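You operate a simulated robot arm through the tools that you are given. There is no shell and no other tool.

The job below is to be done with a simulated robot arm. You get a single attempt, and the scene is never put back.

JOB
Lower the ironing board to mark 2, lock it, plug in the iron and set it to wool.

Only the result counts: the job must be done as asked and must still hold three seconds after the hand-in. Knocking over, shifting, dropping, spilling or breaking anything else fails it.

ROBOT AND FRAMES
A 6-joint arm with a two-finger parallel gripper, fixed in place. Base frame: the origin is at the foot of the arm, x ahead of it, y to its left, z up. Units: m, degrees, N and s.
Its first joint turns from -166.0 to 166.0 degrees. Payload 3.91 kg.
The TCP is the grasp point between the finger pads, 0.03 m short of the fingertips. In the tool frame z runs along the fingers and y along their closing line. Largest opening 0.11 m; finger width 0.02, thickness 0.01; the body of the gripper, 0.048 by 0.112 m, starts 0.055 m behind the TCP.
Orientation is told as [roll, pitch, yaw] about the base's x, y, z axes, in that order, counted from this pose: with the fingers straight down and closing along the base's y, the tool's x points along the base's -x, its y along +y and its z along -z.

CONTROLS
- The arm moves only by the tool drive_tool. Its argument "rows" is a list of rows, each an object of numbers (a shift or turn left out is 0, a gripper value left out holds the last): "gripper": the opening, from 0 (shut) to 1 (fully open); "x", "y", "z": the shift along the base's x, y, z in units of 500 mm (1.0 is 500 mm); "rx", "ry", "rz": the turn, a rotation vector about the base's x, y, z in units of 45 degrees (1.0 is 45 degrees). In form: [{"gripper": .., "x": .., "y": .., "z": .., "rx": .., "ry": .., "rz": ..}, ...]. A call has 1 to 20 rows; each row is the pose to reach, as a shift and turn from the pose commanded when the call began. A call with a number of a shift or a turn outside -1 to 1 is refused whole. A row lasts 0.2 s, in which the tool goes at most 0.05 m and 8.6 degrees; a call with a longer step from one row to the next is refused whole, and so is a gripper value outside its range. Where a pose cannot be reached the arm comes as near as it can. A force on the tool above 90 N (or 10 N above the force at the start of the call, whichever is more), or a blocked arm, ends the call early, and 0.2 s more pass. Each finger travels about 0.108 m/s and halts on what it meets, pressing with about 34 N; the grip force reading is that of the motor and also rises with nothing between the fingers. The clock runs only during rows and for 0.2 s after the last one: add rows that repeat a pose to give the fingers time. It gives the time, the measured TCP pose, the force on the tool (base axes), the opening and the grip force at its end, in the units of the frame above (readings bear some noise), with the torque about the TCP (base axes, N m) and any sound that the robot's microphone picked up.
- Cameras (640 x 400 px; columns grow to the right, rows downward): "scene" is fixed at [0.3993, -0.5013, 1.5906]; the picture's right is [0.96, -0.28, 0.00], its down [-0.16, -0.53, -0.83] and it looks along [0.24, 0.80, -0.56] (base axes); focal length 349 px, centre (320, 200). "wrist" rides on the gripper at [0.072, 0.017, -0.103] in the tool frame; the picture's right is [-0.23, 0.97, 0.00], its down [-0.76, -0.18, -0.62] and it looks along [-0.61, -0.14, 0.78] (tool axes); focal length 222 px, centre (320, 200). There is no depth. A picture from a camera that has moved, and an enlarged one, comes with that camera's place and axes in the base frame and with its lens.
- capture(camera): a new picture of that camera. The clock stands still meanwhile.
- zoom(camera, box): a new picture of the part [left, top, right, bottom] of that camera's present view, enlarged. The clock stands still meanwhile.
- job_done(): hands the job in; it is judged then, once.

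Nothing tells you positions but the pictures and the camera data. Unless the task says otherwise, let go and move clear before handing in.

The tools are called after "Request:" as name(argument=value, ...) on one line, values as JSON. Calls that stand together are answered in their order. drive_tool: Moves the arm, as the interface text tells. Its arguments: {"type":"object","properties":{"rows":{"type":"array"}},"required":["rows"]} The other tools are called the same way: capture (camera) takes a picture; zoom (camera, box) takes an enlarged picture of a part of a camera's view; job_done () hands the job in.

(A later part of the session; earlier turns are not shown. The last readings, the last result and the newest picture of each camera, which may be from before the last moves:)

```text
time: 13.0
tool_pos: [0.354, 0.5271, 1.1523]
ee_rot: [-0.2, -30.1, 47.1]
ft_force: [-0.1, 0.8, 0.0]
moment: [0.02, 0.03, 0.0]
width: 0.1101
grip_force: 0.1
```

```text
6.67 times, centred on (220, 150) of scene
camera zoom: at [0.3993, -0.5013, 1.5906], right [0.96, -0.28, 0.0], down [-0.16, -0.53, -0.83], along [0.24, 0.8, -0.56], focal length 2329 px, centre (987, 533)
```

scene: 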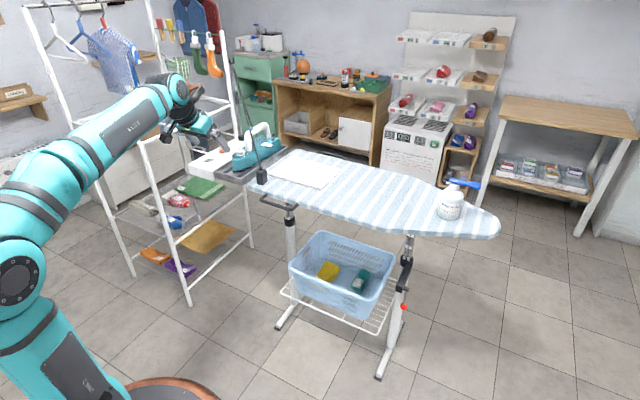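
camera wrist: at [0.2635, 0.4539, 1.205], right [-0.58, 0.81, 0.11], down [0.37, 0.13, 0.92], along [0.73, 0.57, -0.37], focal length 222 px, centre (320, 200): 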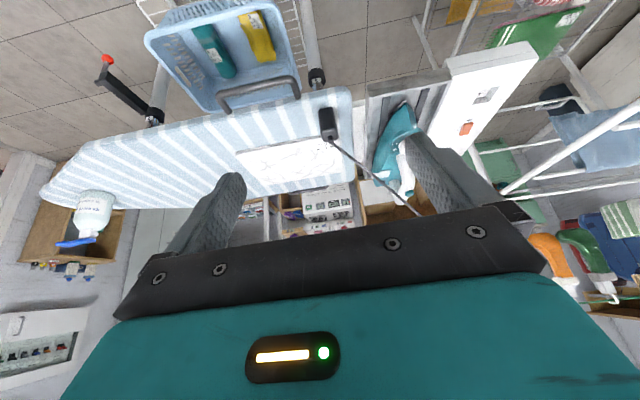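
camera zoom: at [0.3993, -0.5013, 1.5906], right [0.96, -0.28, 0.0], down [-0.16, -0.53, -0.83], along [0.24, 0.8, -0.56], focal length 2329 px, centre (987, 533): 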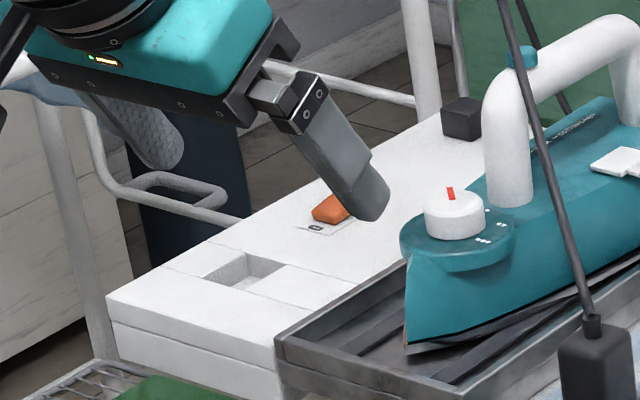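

Refined estimates: plug top centre is about (0.512, 0.691, 0.942) with a 3.0 × 3.5 cm section, the board surface is about 0.885, and the socket is about (0.319, 0.933, 0.893). I'll go to a pre-grasp pose 10 cm back along the tilted axis.

Request:
drive_tool(rows=[{"x": 0.05, "y": 0.051, "z": -0.048}, {"x": 0.1, "y": 0.102, "z": -0.096}, {"x": 0.15, "y": 0.153, "z": -0.144}, {"x": 0.2, "y": 0.204, "z": -0.192}, {"x": 0.248, "y": 0.255, "z": -0.24}, {"x": 0.248, "y": 0.255, "z": -0.24}])

Request:
capture(camera="wrist")

Request:
zoom(camera="scene", box=[200, 110, 320, 200])

```text
time: 14.4
tool_pos: [0.477, 0.6522, 1.0311]
ee_rot: [-0.3, -29.9, 47.0]
ft_force: [0.5, -0.4, 0.2]
moment: [0.02, 0.0, 0.02]
width: 0.1097
grip_force: 0.1
```

```text
taken
camera wrist: at [0.3876, 0.5812, 1.0841], right [-0.58, 0.81, 0.11], down [0.37, 0.13, 0.92], along [0.73, 0.57, -0.37], focal length 222 px, centre (320, 200)
```

wrist: 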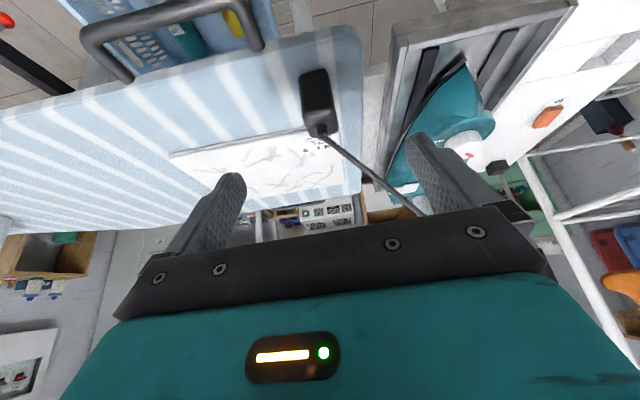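

```text
4.44 times, centred on (260, 155) of scene
camera zoom: at [0.3993, -0.5013, 1.5906], right [0.96, -0.28, 0.0], down [-0.16, -0.53, -0.83], along [0.24, 0.8, -0.56], focal length 1553 px, centre (587, 400)
```

zoom: 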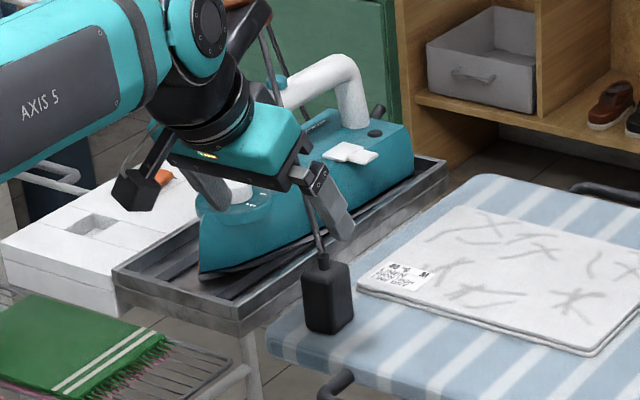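

The plug lines up with the tool axis in the wrist view. I'll zoom once more to check the centring before the final approach.

Request:
zoom(camera="wrist", box=[280, 60, 380, 140])

```text
5.00 times, centred on (330, 100) of wrist
camera zoom: at [0.3876, 0.5812, 1.0841], right [-0.58, 0.81, 0.11], down [0.37, 0.13, 0.92], along [0.73, 0.57, -0.37], focal length 1111 px, centre (270, 700)
```

zoom: 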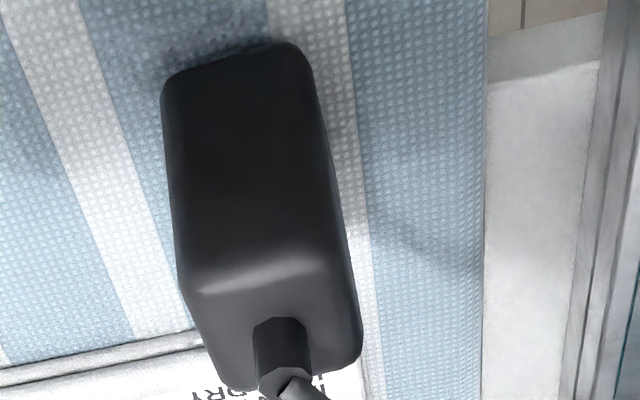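

The plug is centred to within about 2 mm. I'll advance along the tool axis so the fingers straddle it, without closing yet.

Request:
drive_tool(rows=[{"x": 0.018, "y": 0.0195, "z": -0.043}, {"x": 0.036, "y": 0.039, "z": -0.086}, {"x": 0.054, "y": 0.059, "z": -0.13}, {"x": 0.071, "y": 0.078, "z": -0.172}, {"x": 0.071, "y": 0.078, "z": -0.172}])

Request:
capture(camera="wrist")

Request:
zoom(camera="scene", box=[230, 130, 310, 200])

```text
time: 15.6
tool_pos: [0.5126, 0.6923, 0.9465]
ee_rot: [0.0, -30.0, 47.0]
ft_force: [0.2, 0.6, -0.3]
moment: [0.03, 0.03, 0.02]
width: 0.1098
grip_force: 0.1
```

```text
taken
camera wrist: at [0.4225, 0.6203, 0.9982], right [-0.58, 0.81, 0.11], down [0.37, 0.13, 0.92], along [0.73, 0.57, -0.37], focal length 222 px, centre (320, 200)
```

wrist: 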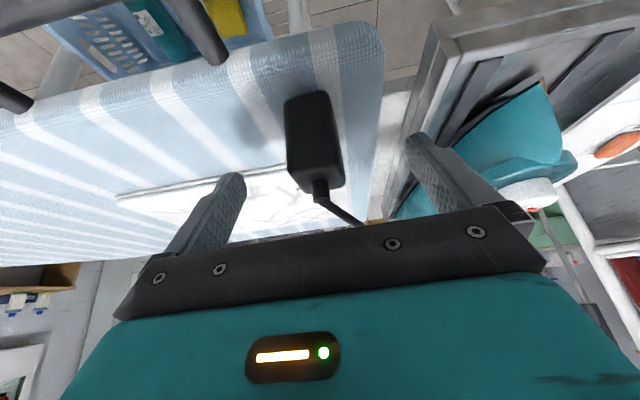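

```text
5.71 times, centred on (270, 165) of scene
camera zoom: at [0.3993, -0.5013, 1.5906], right [0.96, -0.28, 0.0], down [-0.16, -0.53, -0.83], along [0.24, 0.8, -0.56], focal length 1996 px, centre (606, 400)
```

zoom: 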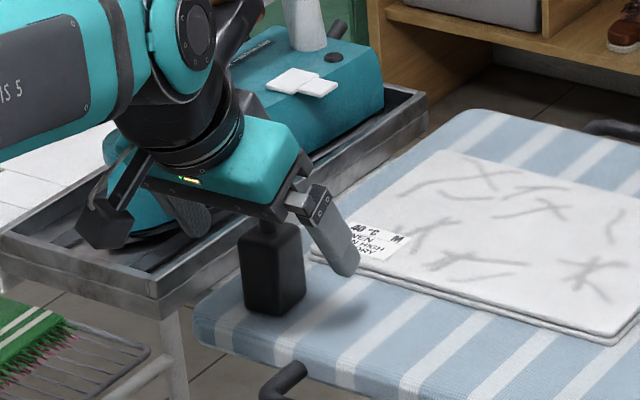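

The fingers straddle the plug with no contact force. Closing now.

Request:
drive_tool(rows=[{"gripper": 0.5}, {"gripper": 0.3}, {"gripper": 0.1}, {"gripper": 0.0}, {"gripper": 0.0}])

Request:
capture(camera="wrist")

Request:
zoom(camera="scene", box=[230, 130, 310, 200])

```text
time: 16.8
tool_pos: [0.5125, 0.6933, 0.9456]
ee_rot: [-0.2, -30.1, 47.1]
ft_force: [-0.4, -0.1, 1.0]
moment: [0.03, -0.03, -0.01]
width: 0.0315
grip_force: 33.7
```

```text
taken
camera wrist: at [0.4225, 0.6202, 0.9983], right [-0.58, 0.81, 0.11], down [0.37, 0.13, 0.92], along [0.73, 0.57, -0.37], focal length 222 px, centre (320, 200)
```

wrist: 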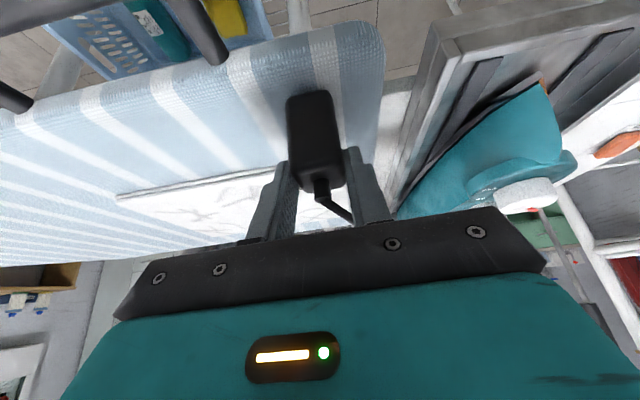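

```text
5.71 times, centred on (270, 165) of scene
camera zoom: at [0.3993, -0.5013, 1.5906], right [0.96, -0.28, 0.0], down [-0.16, -0.53, -0.83], along [0.24, 0.8, -0.56], focal length 1996 px, centre (606, 400)
```

zoom: 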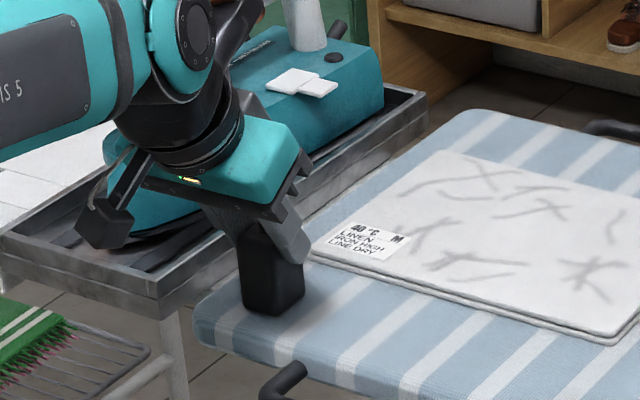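

Gripped at 31.5 mm. I'll lift the plug straight up a little and check it before moving around the front of the iron.

Request:
drive_tool(rows=[{"z": 0.02}, {"z": 0.05}, {"z": 0.09}, {"z": 0.13}, {"z": 0.13}])

Request:
capture(camera="wrist")

Request:
zoom(camera="scene", box=[220, 90, 320, 200])

```text
time: 18.0
tool_pos: [0.5128, 0.6907, 1.0111]
ee_rot: [-0.1, -30.0, 47.1]
ft_force: [0.2, 0.3, 0.0]
moment: [0.02, 0.0, -0.04]
width: 0.0
grip_force: 34.3
```

```text
taken
camera wrist: at [0.4226, 0.6193, 1.064], right [-0.58, 0.81, 0.11], down [0.37, 0.14, 0.92], along [0.73, 0.57, -0.37], focal length 222 px, centre (320, 200)
```

wrist: 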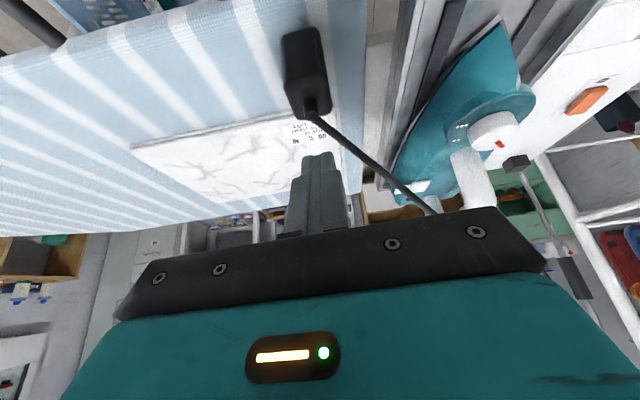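

```text
3.64 times, centred on (270, 145) of scene
camera zoom: at [0.3993, -0.5013, 1.5906], right [0.96, -0.28, 0.0], down [-0.16, -0.53, -0.83], along [0.24, 0.8, -0.56], focal length 1270 px, centre (502, 400)
```

zoom: 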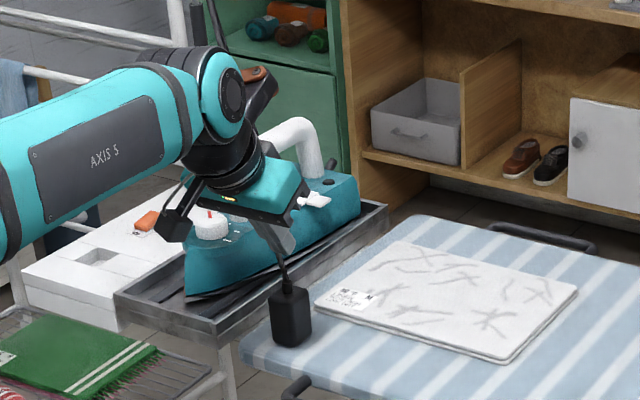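

The plug slipped out and is still standing where it was, so the grip near its top was too shallow. I'll back off, open, and tilt the tool to 60° so the pads cross the plug's body properly while the fingertips stay clear of the surface.

Request:
drive_tool(rows=[{"x": -0.05, "y": -0.055, "z": 0.01}, {"x": -0.1, "y": -0.11, "z": 0.02}, {"x": -0.15, "y": -0.165, "z": 0.02}, {"x": -0.17, "y": -0.18, "z": 0.02, "gripper": 1.0}, {"x": -0.17, "y": -0.18, "z": 0.02, "gripper": 1.0}, {"x": -0.17, "y": -0.18, "z": 0.02, "gripper": 1.0}])

Request:
drive_tool(rows=[{"rx": 0.122, "ry": -0.1135}, {"rx": 0.244, "ry": -0.227}, {"rx": 0.366, "ry": -0.3406}, {"rx": 0.4879, "ry": -0.4542}, {"rx": 0.4879, "ry": -0.4542}])

Request:
capture(camera="wrist")

Request:
zoom(camera="scene", box=[190, 90, 310, 210])

```text
time: 19.4
tool_pos: [0.4266, 0.6012, 1.0207]
ee_rot: [-0.2, -30.0, 47.1]
ft_force: [0.6, -0.5, 0.7]
moment: [-0.01, 0.03, -0.02]
width: 0.11
grip_force: 0.0
```

```text
time: 20.6
tool_pos: [0.428, 0.6028, 1.0207]
ee_rot: [-0.1, -60.1, 47.0]
ft_force: [0.4, 0.0, -0.5]
moment: [0.01, 0.05, -0.02]
width: 0.1103
grip_force: 0.1
```

```text
taken
camera wrist: at [0.33, 0.522, 1.0094], right [-0.63, 0.75, 0.2], down [0.02, -0.24, 0.97], along [0.77, 0.62, 0.14], focal length 222 px, centre (320, 200)
```

wrist: 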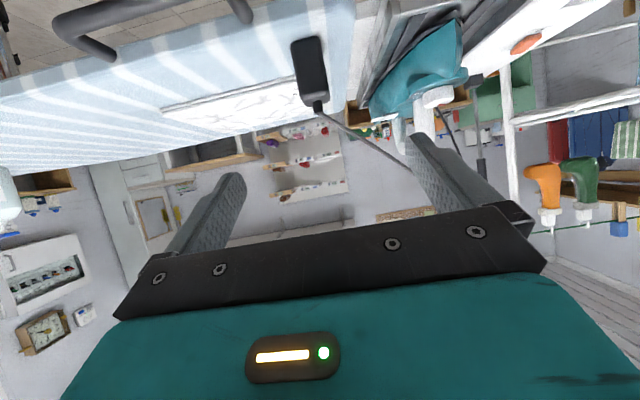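

```text
3.33 times, centred on (250, 150) of scene
camera zoom: at [0.3993, -0.5013, 1.5906], right [0.96, -0.28, 0.0], down [-0.16, -0.53, -0.83], along [0.24, 0.8, -0.56], focal length 1164 px, centre (553, 367)
```

zoom: 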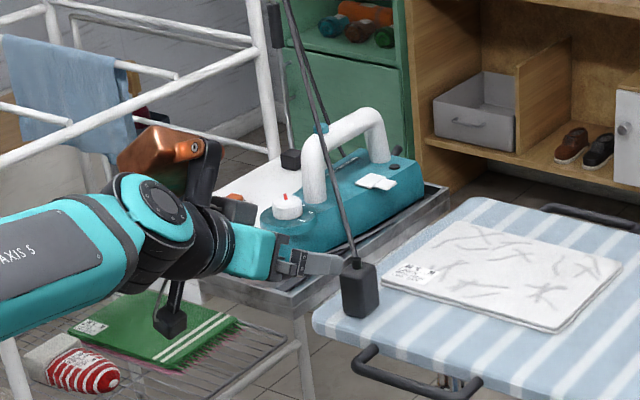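

The plug is still upright and the camera block hangs clear of the board. I'll zoom in to check the plug's exact position from this angle.

Request:
zoom(camera="wrist", box=[270, 20, 370, 120])

Request:
zoom(camera="scene", box=[235, 150, 295, 200])

```text
4.00 times, centred on (320, 70) of wrist
camera zoom: at [0.33, 0.522, 1.0094], right [-0.63, 0.75, 0.2], down [0.02, -0.24, 0.97], along [0.77, 0.62, 0.14], focal length 888 px, centre (320, 720)
```

zoom: 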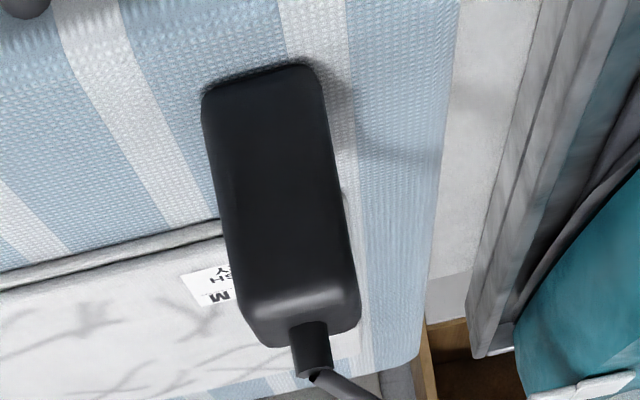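

```text
8.00 times, centred on (265, 175) of scene
camera zoom: at [0.3993, -0.5013, 1.5906], right [0.96, -0.28, 0.0], down [-0.16, -0.53, -0.83], along [0.24, 0.8, -0.56], focal length 2795 px, centre (760, 400)
```

zoom: 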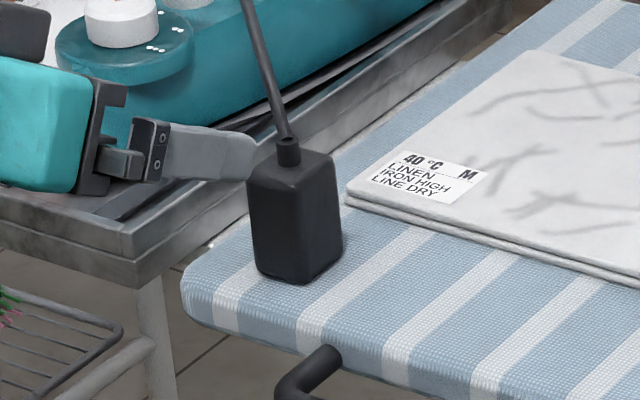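

The plug hasn't moved and is centred laterally. I'll advance along the 60° axis to grasp height and look before closing.

Request:
drive_tool(rows=[{"x": 0.026, "y": 0.026, "z": -0.047}, {"x": 0.052, "y": 0.052, "z": -0.094}, {"x": 0.08, "y": 0.083, "z": -0.119}, {"x": 0.11, "y": 0.115, "z": -0.144}, {"x": 0.14, "y": 0.146, "z": -0.169}, {"x": 0.17, "y": 0.178, "z": -0.194}, {"x": 0.17, "y": 0.178, "z": -0.194}])

Request:
capture(camera="wrist")

Request:
zoom(camera="scene", box=[220, 140, 300, 210])

```text
time: 22.2
tool_pos: [0.5131, 0.6923, 0.9232]
ee_rot: [-0.1, -60.0, 47.0]
ft_force: [-0.4, -0.2, 0.0]
moment: [0.0, 0.01, 0.02]
width: 0.1099
grip_force: 0.0
```

```text
taken
camera wrist: at [0.4154, 0.6112, 0.9124], right [-0.63, 0.75, 0.2], down [0.02, -0.24, 0.97], along [0.77, 0.62, 0.13], focal length 222 px, centre (320, 200)
```

wrist: 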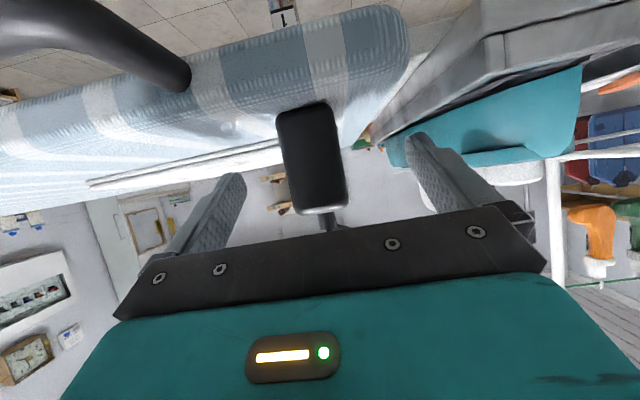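

```text
5.71 times, centred on (260, 175) of scene
camera zoom: at [0.3993, -0.5013, 1.5906], right [0.96, -0.28, 0.0], down [-0.16, -0.53, -0.83], along [0.24, 0.8, -0.56], focal length 1996 px, centre (663, 343)
```

zoom: 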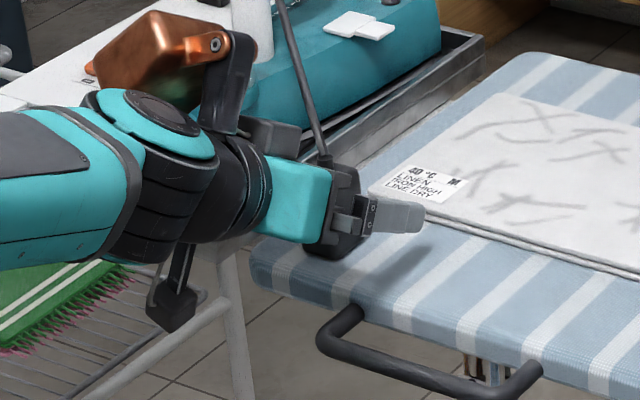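

No contact, and the plug sits between the pads. Closing the gripper.

Request:
drive_tool(rows=[{"gripper": 0.5}, {"gripper": 0.3}, {"gripper": 0.1}, {"gripper": 0.0}, {"gripper": 0.0}])

Request:
drive_tool(rows=[{"z": 0.01}, {"z": 0.02}, {"z": 0.03}, {"z": 0.04}, {"z": 0.04}])

Request:
capture(camera="wrist")

Request:
zoom(camera="scene", box=[220, 140, 300, 210])

```text
time: 23.4
tool_pos: [0.5135, 0.6922, 0.9236]
ee_rot: [-0.1, -60.0, 47.0]
ft_force: [-1.0, 0.4, 0.9]
moment: [0.0, 0.06, -0.03]
width: 0.0312
grip_force: 34.4
```

```text
time: 24.6
tool_pos: [0.514, 0.6912, 0.9443]
ee_rot: [-0.1, -60.0, 47.0]
ft_force: [0.6, 0.0, -0.1]
moment: [-0.02, 0.0, 0.03]
width: 0.031
grip_force: 33.9
```

```text
taken
camera wrist: at [0.4154, 0.6106, 0.9324], right [-0.63, 0.75, 0.2], down [0.02, -0.24, 0.97], along [0.77, 0.62, 0.13], focal length 222 px, centre (320, 200)
```

wrist: 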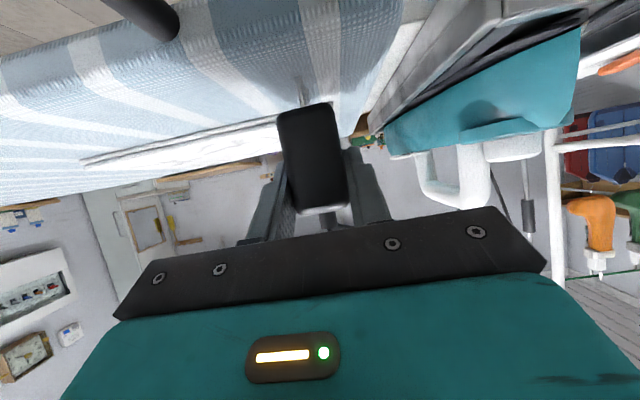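

```text
5.71 times, centred on (260, 175) of scene
camera zoom: at [0.3993, -0.5013, 1.5906], right [0.96, -0.28, 0.0], down [-0.16, -0.53, -0.83], along [0.24, 0.8, -0.56], focal length 1996 px, centre (663, 343)
```

zoom: 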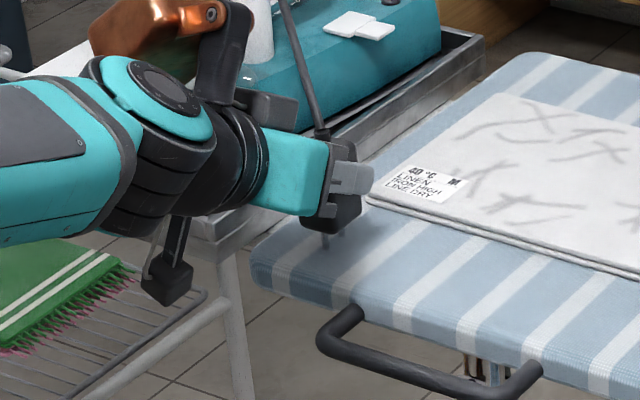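

The plug came up this time, with its two pins showing below it; they had been poking into the board cover. I'll lift further and back away toward the robot side, to go around the front of the iron.

Request:
drive_tool(rows=[{"z": 0.05}, {"z": 0.1}, {"x": -0.04, "y": -0.042, "z": 0.15}, {"x": -0.08, "y": -0.084, "z": 0.2}, {"x": -0.12, "y": -0.126, "z": 0.25}, {"x": -0.16, "y": -0.168, "z": 0.3}, {"x": -0.16, "y": -0.168, "z": 0.3}])

Request:
capture(camera="wrist")

Request:
capture(camera="scene")

```text
time: 26.2
tool_pos: [0.4331, 0.6063, 1.0943]
ee_rot: [-0.2, -59.8, 47.1]
ft_force: [0.2, -0.2, -1.0]
moment: [0.01, -0.01, -0.01]
width: 0.031
grip_force: 33.3
```

```text
taken
camera wrist: at [0.3355, 0.526, 1.0825], right [-0.63, 0.75, 0.2], down [0.02, -0.24, 0.97], along [0.77, 0.62, 0.13], focal length 222 px, centre (320, 200)
```

wrist: 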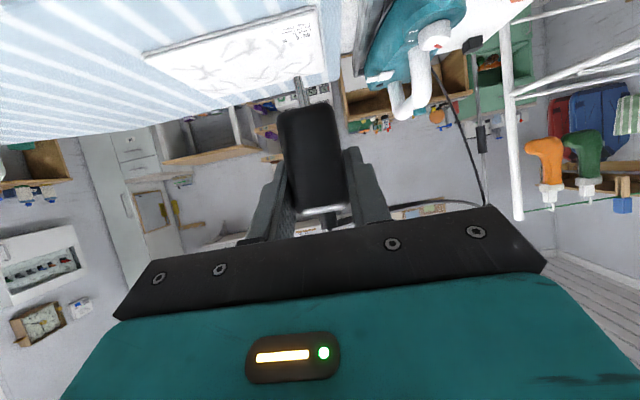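

```text
taken
```

scene: 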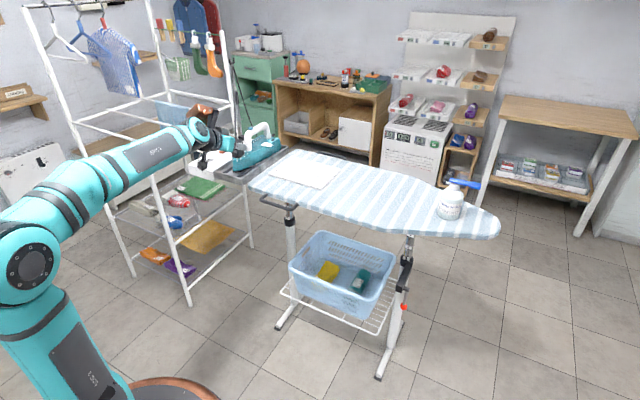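

The plug is held firmly with the pins pointing down. I'll move sideways in front of the iron toward the socket side.

Request:
drive_tool(rows=[{"x": -0.064, "y": 0.06, "z": 0.01}, {"x": -0.128, "y": 0.119, "z": 0.02}, {"x": -0.191, "y": 0.178, "z": 0.03}, {"x": -0.255, "y": 0.238, "z": 0.03}, {"x": -0.319, "y": 0.297, "z": 0.03}, {"x": -0.382, "y": 0.357, "z": 0.03}, {"x": -0.446, "y": 0.416, "z": 0.03}, {"x": -0.446, "y": 0.416, "z": 0.03}])

Request:
capture(camera="wrist")

Request:
capture(camera="scene")

Request:
zoom(camera="scene", box=[140, 70, 300, 200])

```text
time: 28.0
tool_pos: [0.2097, 0.8152, 1.1098]
ee_rot: [-0.3, -60.0, 47.1]
ft_force: [-0.4, 0.3, -0.2]
moment: [-0.04, 0.03, -0.02]
width: 0.0314
grip_force: 34.3
```

```text
taken
camera wrist: at [0.112, 0.7348, 1.0976], right [-0.63, 0.75, 0.2], down [0.02, -0.24, 0.97], along [0.77, 0.62, 0.13], focal length 222 px, centre (320, 200)
```

wrist: 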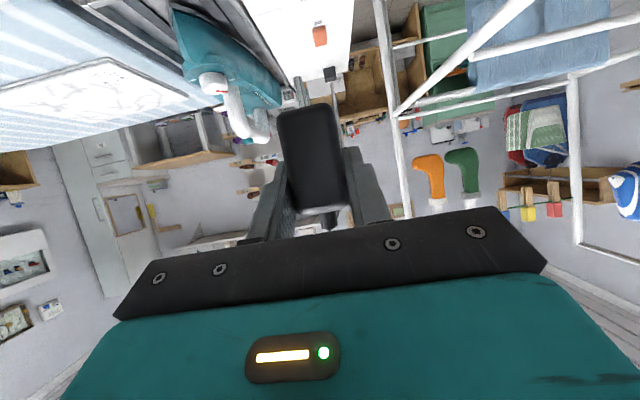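

```text
taken
```

scene: 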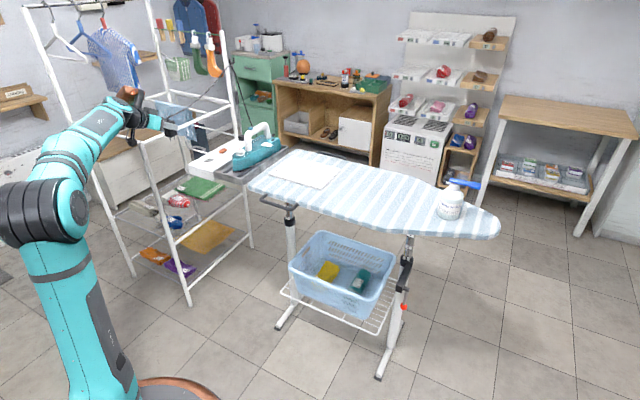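

```text
3.08 times, centred on (220, 135) of scene
camera zoom: at [0.3993, -0.5013, 1.5906], right [0.96, -0.28, 0.0], down [-0.16, -0.53, -0.83], along [0.24, 0.8, -0.56], focal length 1075 px, centre (628, 400)
```

zoom: 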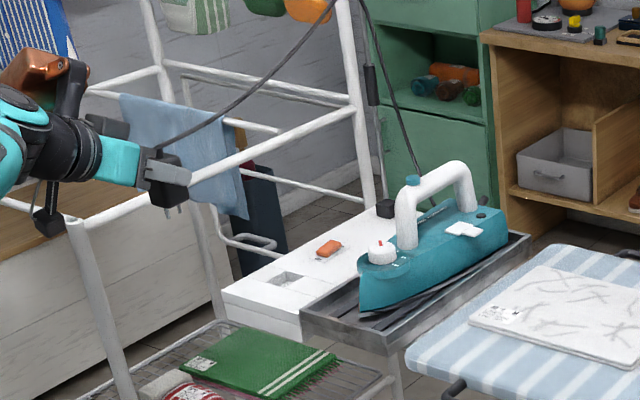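

The plug hangs near the socket with its pins visible below. I'll back up 8 cm along the tool direction so the wrist camera can see the recess for an accurate second sightline.

Request:
drive_tool(rows=[{"x": -0.055, "y": -0.059}, {"x": -0.109, "y": -0.117}, {"x": -0.109, "y": -0.117}])

Request:
capture(camera="wrist")

Request:
zoom(camera="wrist", box=[260, 0, 360, 80])

Request:
zoom(camera="scene", box=[195, 135, 245, 170])

```text
time: 28.8
tool_pos: [0.1562, 0.7576, 1.1101]
ee_rot: [-0.1, -60.1, 47.0]
ft_force: [0.2, -0.4, -1.2]
moment: [-0.04, 0.0, -0.05]
width: 0.0312
grip_force: 33.8
```

```text
taken
camera wrist: at [0.0578, 0.6767, 1.0982], right [-0.63, 0.75, 0.2], down [0.02, -0.24, 0.97], along [0.77, 0.62, 0.13], focal length 222 px, centre (320, 200)
```

wrist: 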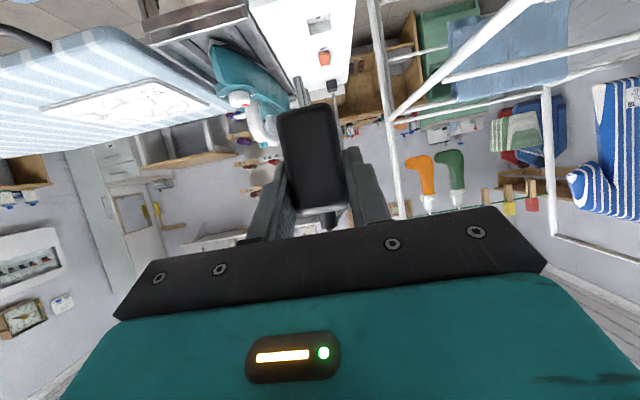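

```text
5.00 times, centred on (310, 40) of wrist
camera zoom: at [0.0578, 0.6767, 1.0982], right [-0.63, 0.75, 0.2], down [0.02, -0.24, 0.97], along [0.77, 0.62, 0.13], focal length 1111 px, centre (370, 1000)
```

zoom: 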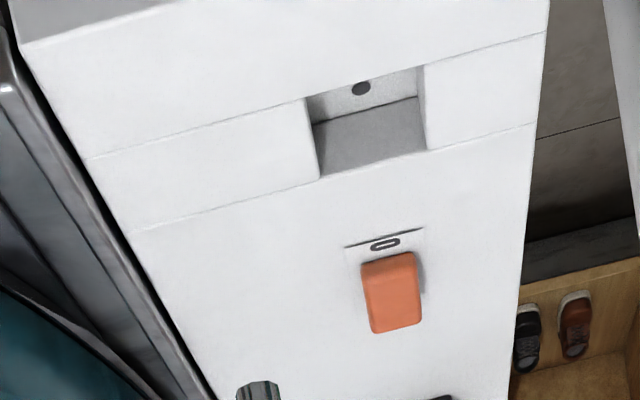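

```text
11.43 times, centred on (220, 152) of scene
camera zoom: at [0.3993, -0.5013, 1.5906], right [0.96, -0.28, 0.0], down [-0.16, -0.53, -0.83], along [0.24, 0.8, -0.56], focal length 3993 px, centre (1463, 743)
```

zoom: 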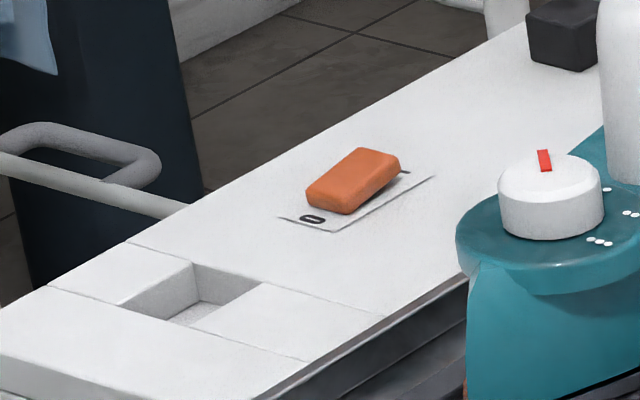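

The refined triangulation puts the recess centre at about (0.320, 0.956, 0.879). Next I need the plug's exact position in the gripper, so I'll zoom in on it in both views.

Request:
zoom(camera="wrist", box=[260, 60, 370, 240])

Request:
zoom(camera="scene", box=[125, 90, 185, 150])

```text
2.22 times, centred on (315, 150) of wrist
camera zoom: at [0.0578, 0.6767, 1.0982], right [-0.63, 0.75, 0.2], down [0.02, -0.24, 0.97], along [0.77, 0.62, 0.13], focal length 494 px, centre (331, 311)
```

zoom: 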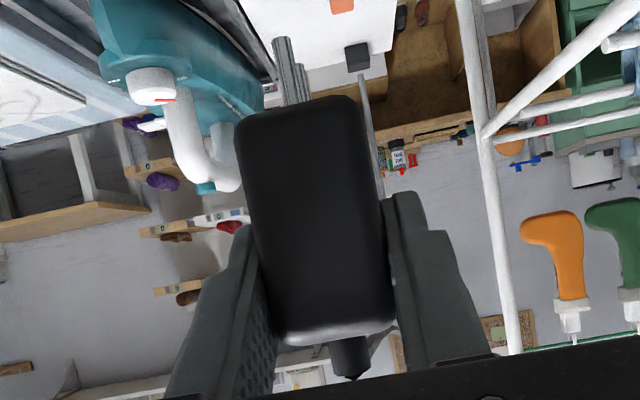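

```text
6.67 times, centred on (155, 120) of scene
camera zoom: at [0.3993, -0.5013, 1.5906], right [0.96, -0.28, 0.0], down [-0.16, -0.53, -0.83], along [0.24, 0.8, -0.56], focal length 2329 px, centre (1420, 733)
```

zoom: 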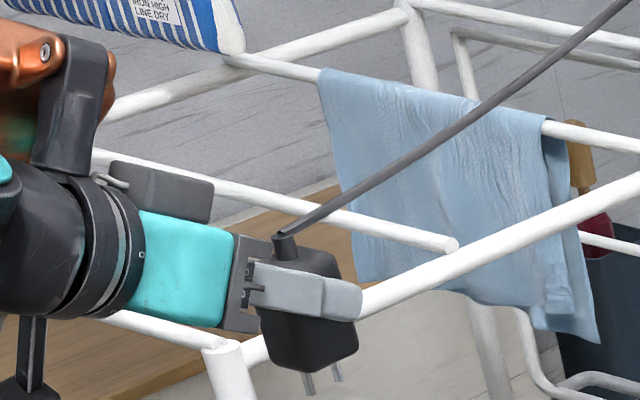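

The plug seems tilted a few degrees in the grip, with its pins leaning outward. I'll zoom in closely to measure the lean.

Request:
zoom(camera="scene", box=[145, 120, 169, 138])

Request:
zoom(camera="wrist", box=[285, 60, 345, 120])

```text
16.00 times, centred on (157, 129) of scene
camera zoom: at [0.3993, -0.5013, 1.5906], right [0.96, -0.28, 0.0], down [-0.16, -0.53, -0.83], along [0.24, 0.8, -0.56], focal length 5590 px, centre (2928, 1336)
```

zoom: 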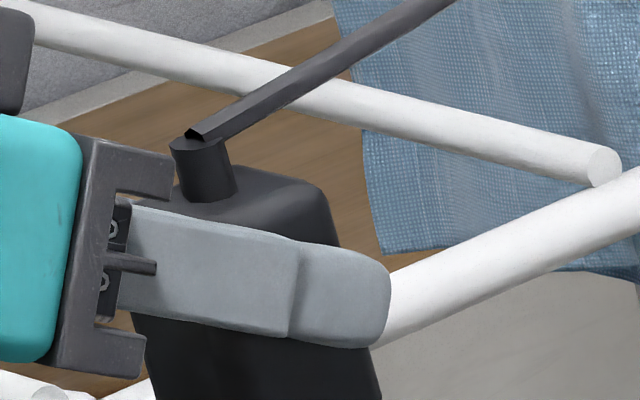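

```text
6.67 times, centred on (315, 90) of wrist
camera zoom: at [0.0578, 0.6767, 1.0982], right [-0.63, 0.75, 0.2], down [0.02, -0.24, 0.97], along [0.77, 0.62, 0.13], focal length 1481 px, centre (353, 933)
```

zoom: 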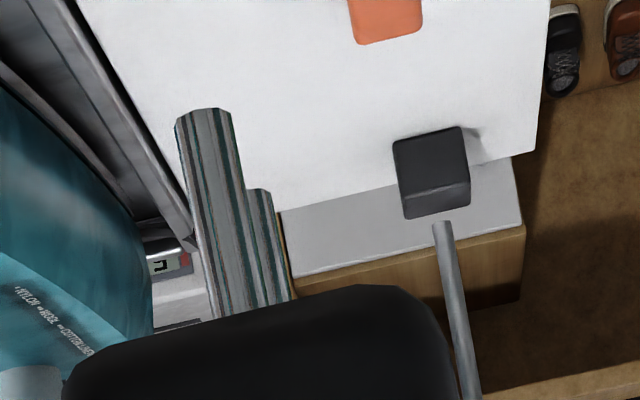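

The iron's legend also reads wool for two dots, which confirms the setting. Next I'll zoom in on the pins in the scene view.

Request:
zoom(camera="scene", box=[148, 132, 172, 150])

Request:
zoom(camera="wrist", box=[270, 80, 350, 220])

```text
16.00 times, centred on (160, 141) of scene
camera zoom: at [0.3993, -0.5013, 1.5906], right [0.96, -0.28, 0.0], down [-0.16, -0.53, -0.83], along [0.24, 0.8, -0.56], focal length 5590 px, centre (2880, 1144)
```

zoom: 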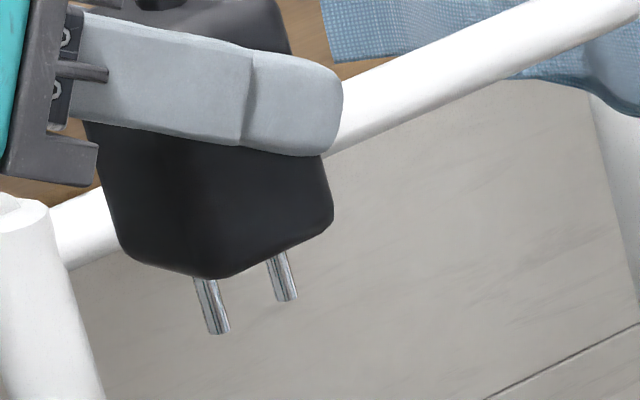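

```text
2.86 times, centred on (310, 150) of wrist
camera zoom: at [0.0578, 0.6767, 1.0982], right [-0.63, 0.75, 0.2], down [0.02, -0.24, 0.97], along [0.77, 0.62, 0.13], focal length 635 px, centre (349, 343)
```

zoom: 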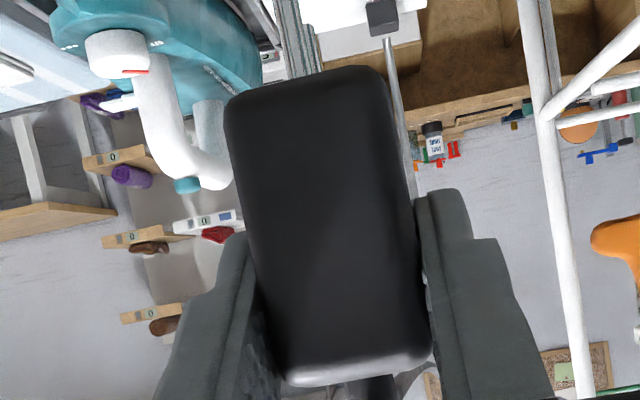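

The pins are vertical and about 18 mm apart, with their tips about 61 mm below the TCP. The plug centre is about 5 mm ahead of the TCP. I'll move the plug above the socket, staying high.

Request:
drive_tool(rows=[{"x": 0.0534, "y": 0.0653, "z": -0.017}, {"x": 0.1067, "y": 0.1306, "z": -0.033}, {"x": 0.1601, "y": 0.1959, "z": -0.05}, {"x": 0.2135, "y": 0.2612, "z": -0.067}, {"x": 0.2668, "y": 0.3265, "z": -0.083}, {"x": 0.3202, "y": 0.3918, "z": -0.1}, {"x": 0.3202, "y": 0.3918, "z": -0.1}])

Request:
capture(camera="scene")

Request:
zoom(camera="scene", box=[180, 100, 250, 170])

Request:
capture(camera="wrist")

```text
time: 30.4
tool_pos: [0.3151, 0.9534, 1.06]
ee_rot: [-0.2, -59.9, 47.1]
ft_force: [-0.6, -0.1, -1.1]
moment: [-0.01, 0.02, -0.01]
width: 0.0312
grip_force: 34.1
```

```text
taken
```

scene: 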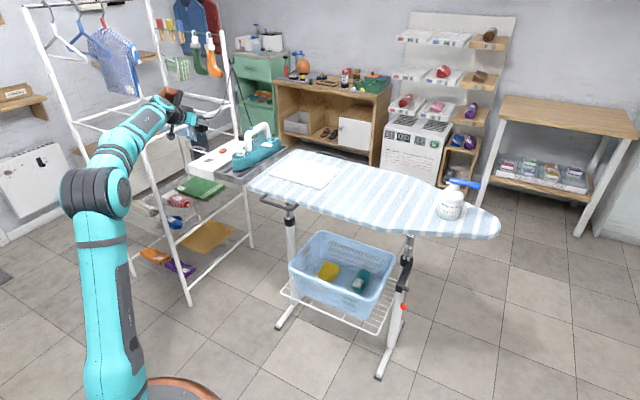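

```text
5.71 times, centred on (215, 135) of scene
camera zoom: at [0.3993, -0.5013, 1.5906], right [0.96, -0.28, 0.0], down [-0.16, -0.53, -0.83], along [0.24, 0.8, -0.56], focal length 1996 px, centre (920, 571)
```

zoom: 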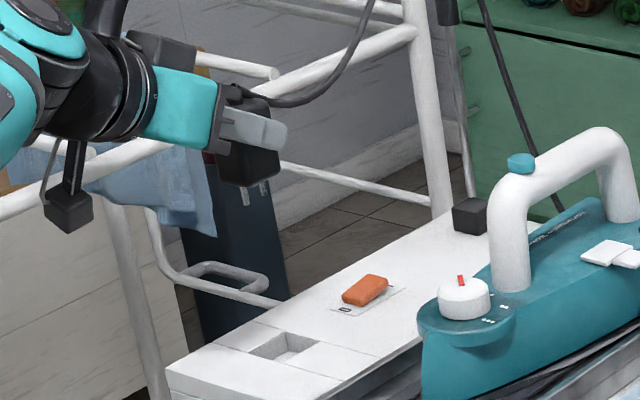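

```text
taken
camera wrist: at [0.218, 0.8734, 1.0483], right [-0.63, 0.75, 0.2], down [0.02, -0.24, 0.97], along [0.77, 0.62, 0.13], focal length 222 px, centre (320, 200)
```

wrist: 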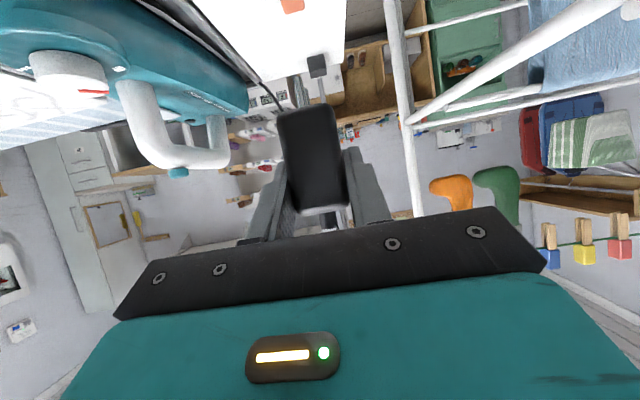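

The pins look lined up above the recess. I'll lower to a close hover, with the tips about 2.5 cm above the strip, and check again.

Request:
drive_tool(rows=[{"z": -0.05}, {"z": -0.1}, {"z": -0.15}, {"z": -0.19}, {"z": -0.19}])

Request:
zoom(camera="scene", box=[195, 130, 235, 170])

Request:
zoom(camera="scene", box=[205, 138, 229, 162])

Request:
capture(camera="wrist")

```text
time: 31.6
tool_pos: [0.315, 0.9538, 0.964]
ee_rot: [-0.3, -60.1, 47.3]
ft_force: [-0.1, -0.4, -0.9]
moment: [-0.02, 0.03, 0.02]
width: 0.0314
grip_force: 33.5
```

```text
10.00 times, centred on (215, 150) of scene
camera zoom: at [0.3993, -0.5013, 1.5906], right [0.96, -0.28, 0.0], down [-0.16, -0.53, -0.83], along [0.24, 0.8, -0.56], focal length 3494 px, centre (1370, 700)
```

zoom: 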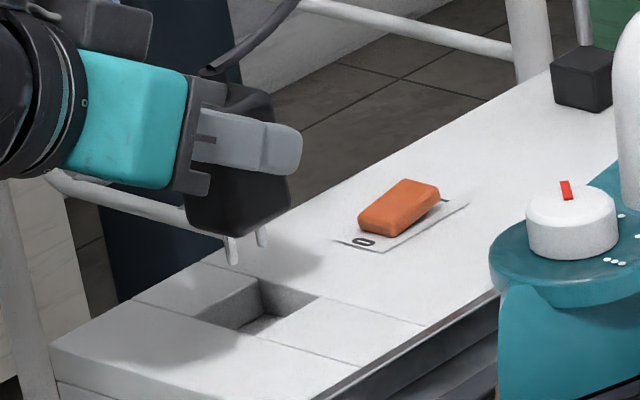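

```text
16.00 times, centred on (217, 150) of scene
camera zoom: at [0.3993, -0.5013, 1.5906], right [0.96, -0.28, 0.0], down [-0.16, -0.53, -0.83], along [0.24, 0.8, -0.56], focal length 5590 px, centre (1968, 1000)
```

zoom: 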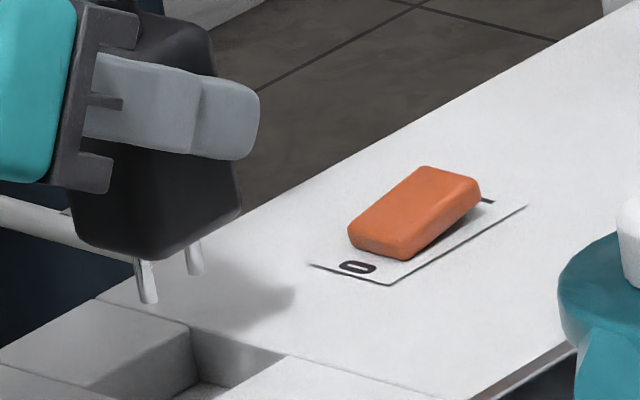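

```text
taken
camera wrist: at [0.2182, 0.8736, 0.9523], right [-0.63, 0.75, 0.2], down [0.02, -0.24, 0.97], along [0.77, 0.62, 0.13], focal length 222 px, centre (320, 200)
```

wrist: 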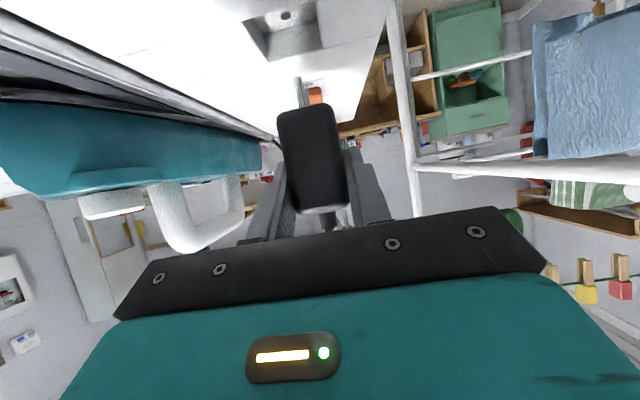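

The wrist camera now shows both the recess and the pins, so I'll zoom in for precise alignment.

Request:
zoom(camera="wrist", box=[230, 0, 350, 120])

Request:
zoom(camera="scene", box=[205, 145, 229, 169])

```text
3.33 times, centred on (290, 60) of wrist
camera zoom: at [0.2182, 0.8736, 0.9523], right [-0.63, 0.75, 0.2], down [0.02, -0.24, 0.97], along [0.77, 0.62, 0.13], focal length 740 px, centre (420, 667)
```

zoom: 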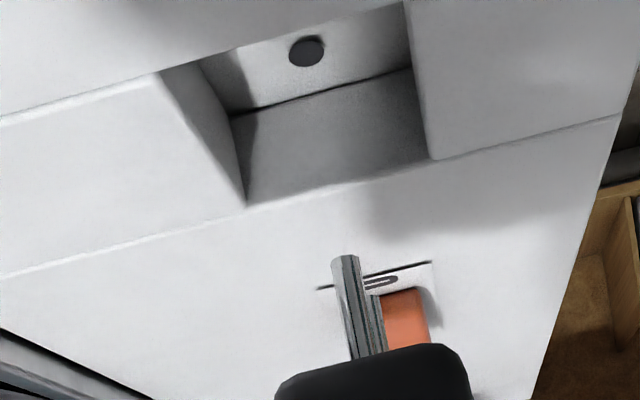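

```text
16.00 times, centred on (217, 157) of scene
camera zoom: at [0.3993, -0.5013, 1.5906], right [0.96, -0.28, 0.0], down [-0.16, -0.53, -0.83], along [0.24, 0.8, -0.56], focal length 5590 px, centre (1968, 888)
```

zoom: 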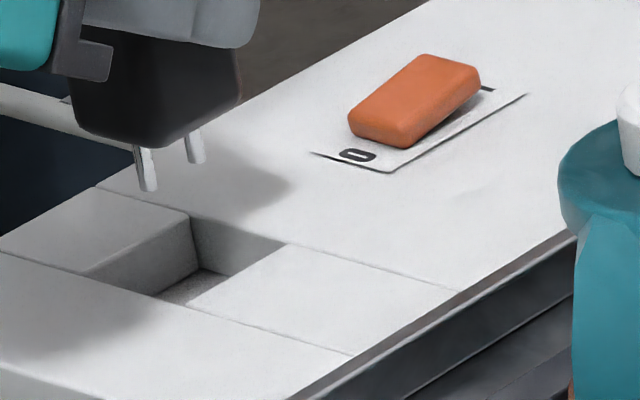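

I measured small residuals: move about 2.7 mm back along n and 1.4 mm along e, and turn about −1.7° to match the strip. I'll apply these, lower until the tips are just above the strip, and recheck.

Request:
drive_tool(rows=[{"x": -0.0016, "y": -0.006, "rz": -0.038, "z": -0.01}, {"x": -0.0016, "y": -0.006, "rz": -0.038, "z": -0.025}, {"x": -0.0016, "y": -0.006, "rz": -0.038, "z": -0.035}, {"x": -0.0016, "y": -0.006, "rz": -0.038, "z": -0.035}])

Request:
zoom(camera="wrist", box=[230, 0, 350, 120])

Request:
zoom(camera="scene", box=[205, 145, 229, 169])

```text
time: 32.6
tool_pos: [0.3145, 0.9514, 0.9468]
ee_rot: [-0.2, -59.9, 45.4]
ft_force: [0.3, -0.5, 0.0]
moment: [0.0, 0.02, 0.0]
width: 0.0313
grip_force: 34.6
```

```text
3.33 times, centred on (290, 60) of wrist
camera zoom: at [0.2151, 0.8732, 0.9348], right [-0.61, 0.77, 0.2], down [0.01, -0.24, 0.97], along [0.79, 0.6, 0.13], focal length 740 px, centre (420, 667)
```

zoom: 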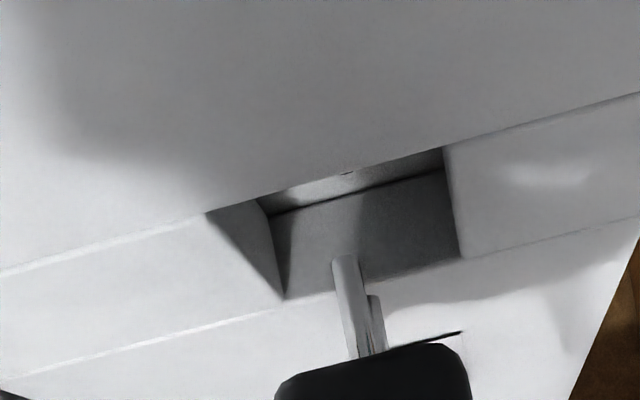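

```text
16.00 times, centred on (217, 157) of scene
camera zoom: at [0.3993, -0.5013, 1.5906], right [0.96, -0.28, 0.0], down [-0.16, -0.53, -0.83], along [0.24, 0.8, -0.56], focal length 5590 px, centre (1968, 888)
```

zoom: 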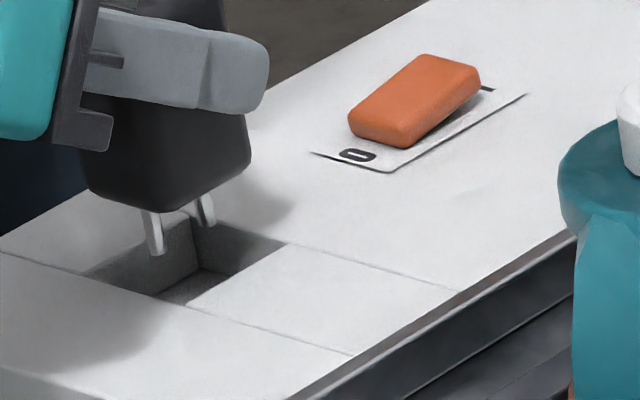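

The cameras now agree to within about 1 mm. I'll lower slowly so the pins enter the recess, watching the force.

Request:
drive_tool(rows=[{"x": -0.0005, "y": -0.002, "z": -0.01}, {"x": -0.0005, "y": -0.002, "z": -0.02}, {"x": -0.0005, "y": -0.002, "z": -0.03}, {"x": -0.0005, "y": -0.002, "z": -0.038}, {"x": -0.0005, "y": -0.002, "z": -0.038}])

Request:
zoom(camera="wrist", box=[230, 0, 350, 120])

Request:
zoom(camera="scene", box=[205, 145, 229, 169])

```text
time: 33.8
tool_pos: [0.3134, 0.9503, 0.9279]
ee_rot: [-0.2, -60.1, 45.4]
ft_force: [-0.3, 0.3, -0.6]
moment: [0.0, 0.0, 0.01]
width: 0.0314
grip_force: 34.2
```

```text
3.33 times, centred on (290, 60) of wrist
camera zoom: at [0.2145, 0.872, 0.9156], right [-0.61, 0.77, 0.2], down [0.01, -0.24, 0.97], along [0.79, 0.6, 0.13], focal length 740 px, centre (420, 667)
```

zoom: 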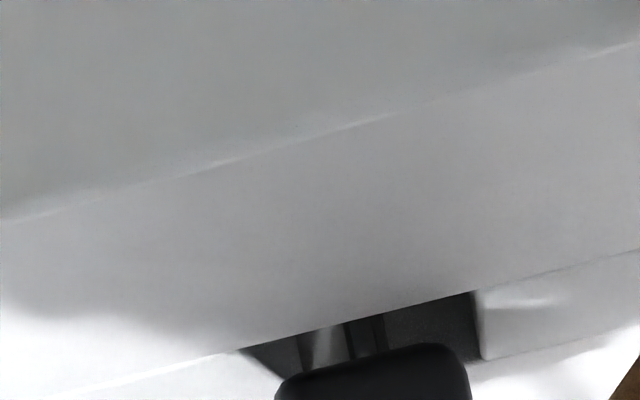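

```text
16.00 times, centred on (217, 157) of scene
camera zoom: at [0.3993, -0.5013, 1.5906], right [0.96, -0.28, 0.0], down [-0.16, -0.53, -0.83], along [0.24, 0.8, -0.56], focal length 5590 px, centre (1968, 888)
```

zoom: 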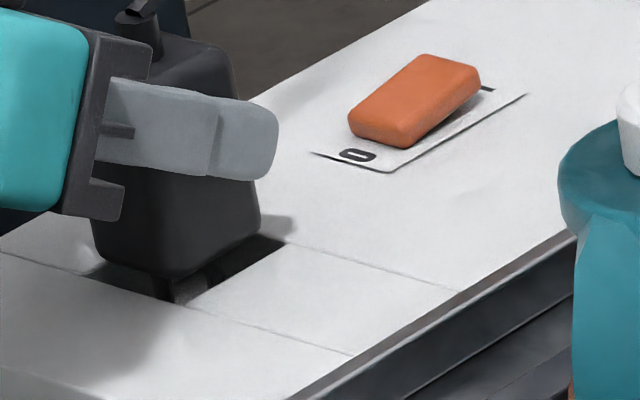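

The pins are inside the recess with no contact force. I'll continue down gently.

Request:
drive_tool(rows=[{"z": -0.006}, {"z": -0.012}, {"z": -0.018}, {"z": -0.018}])

Request:
zoom(camera="scene", box=[205, 145, 229, 169])

```text
time: 34.8
tool_pos: [0.3149, 0.9495, 0.9186]
ee_rot: [0.0, -60.1, 45.3]
ft_force: [0.1, 0.3, -0.9]
moment: [-0.03, 0.0, 0.05]
width: 0.0312
grip_force: 33.7
```

```text
16.00 times, centred on (217, 157) of scene
camera zoom: at [0.3993, -0.5013, 1.5906], right [0.96, -0.28, 0.0], down [-0.16, -0.53, -0.83], along [0.24, 0.8, -0.56], focal length 5590 px, centre (1968, 888)
```

zoom: 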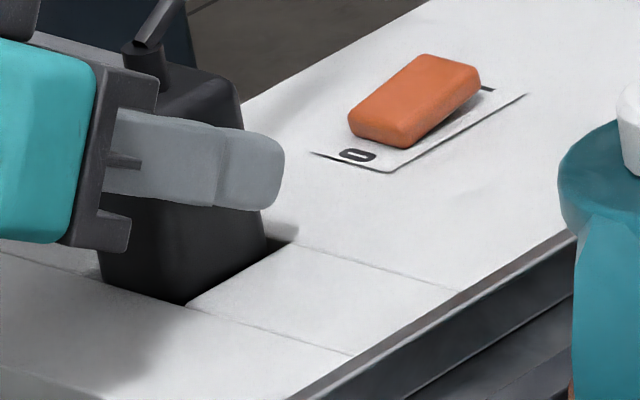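

The plug body is entering the recess with no force. Continuing down.

Request:
drive_tool(rows=[{"z": -0.005}, {"z": -0.01}, {"z": -0.015}, {"z": -0.015}])

Request:
zoom(camera="scene", box=[205, 145, 229, 169])

```text
time: 35.8
tool_pos: [0.315, 0.9487, 0.9109]
ee_rot: [-0.2, -60.0, 45.4]
ft_force: [0.1, -0.2, -1.3]
moment: [0.03, -0.01, -0.01]
width: 0.0313
grip_force: 33.7
```

```text
16.00 times, centred on (217, 157) of scene
camera zoom: at [0.3993, -0.5013, 1.5906], right [0.96, -0.28, 0.0], down [-0.16, -0.53, -0.83], along [0.24, 0.8, -0.56], focal length 5590 px, centre (1968, 888)
```

zoom: 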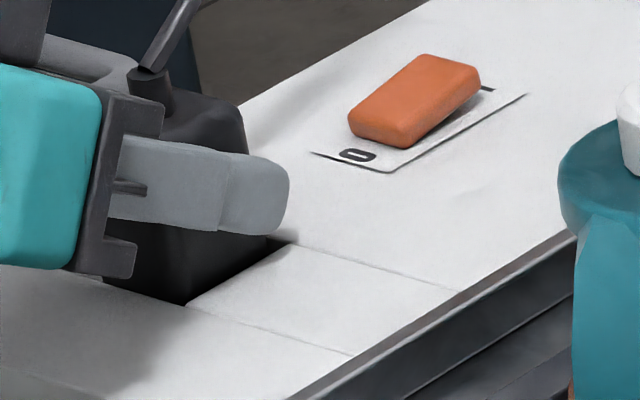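

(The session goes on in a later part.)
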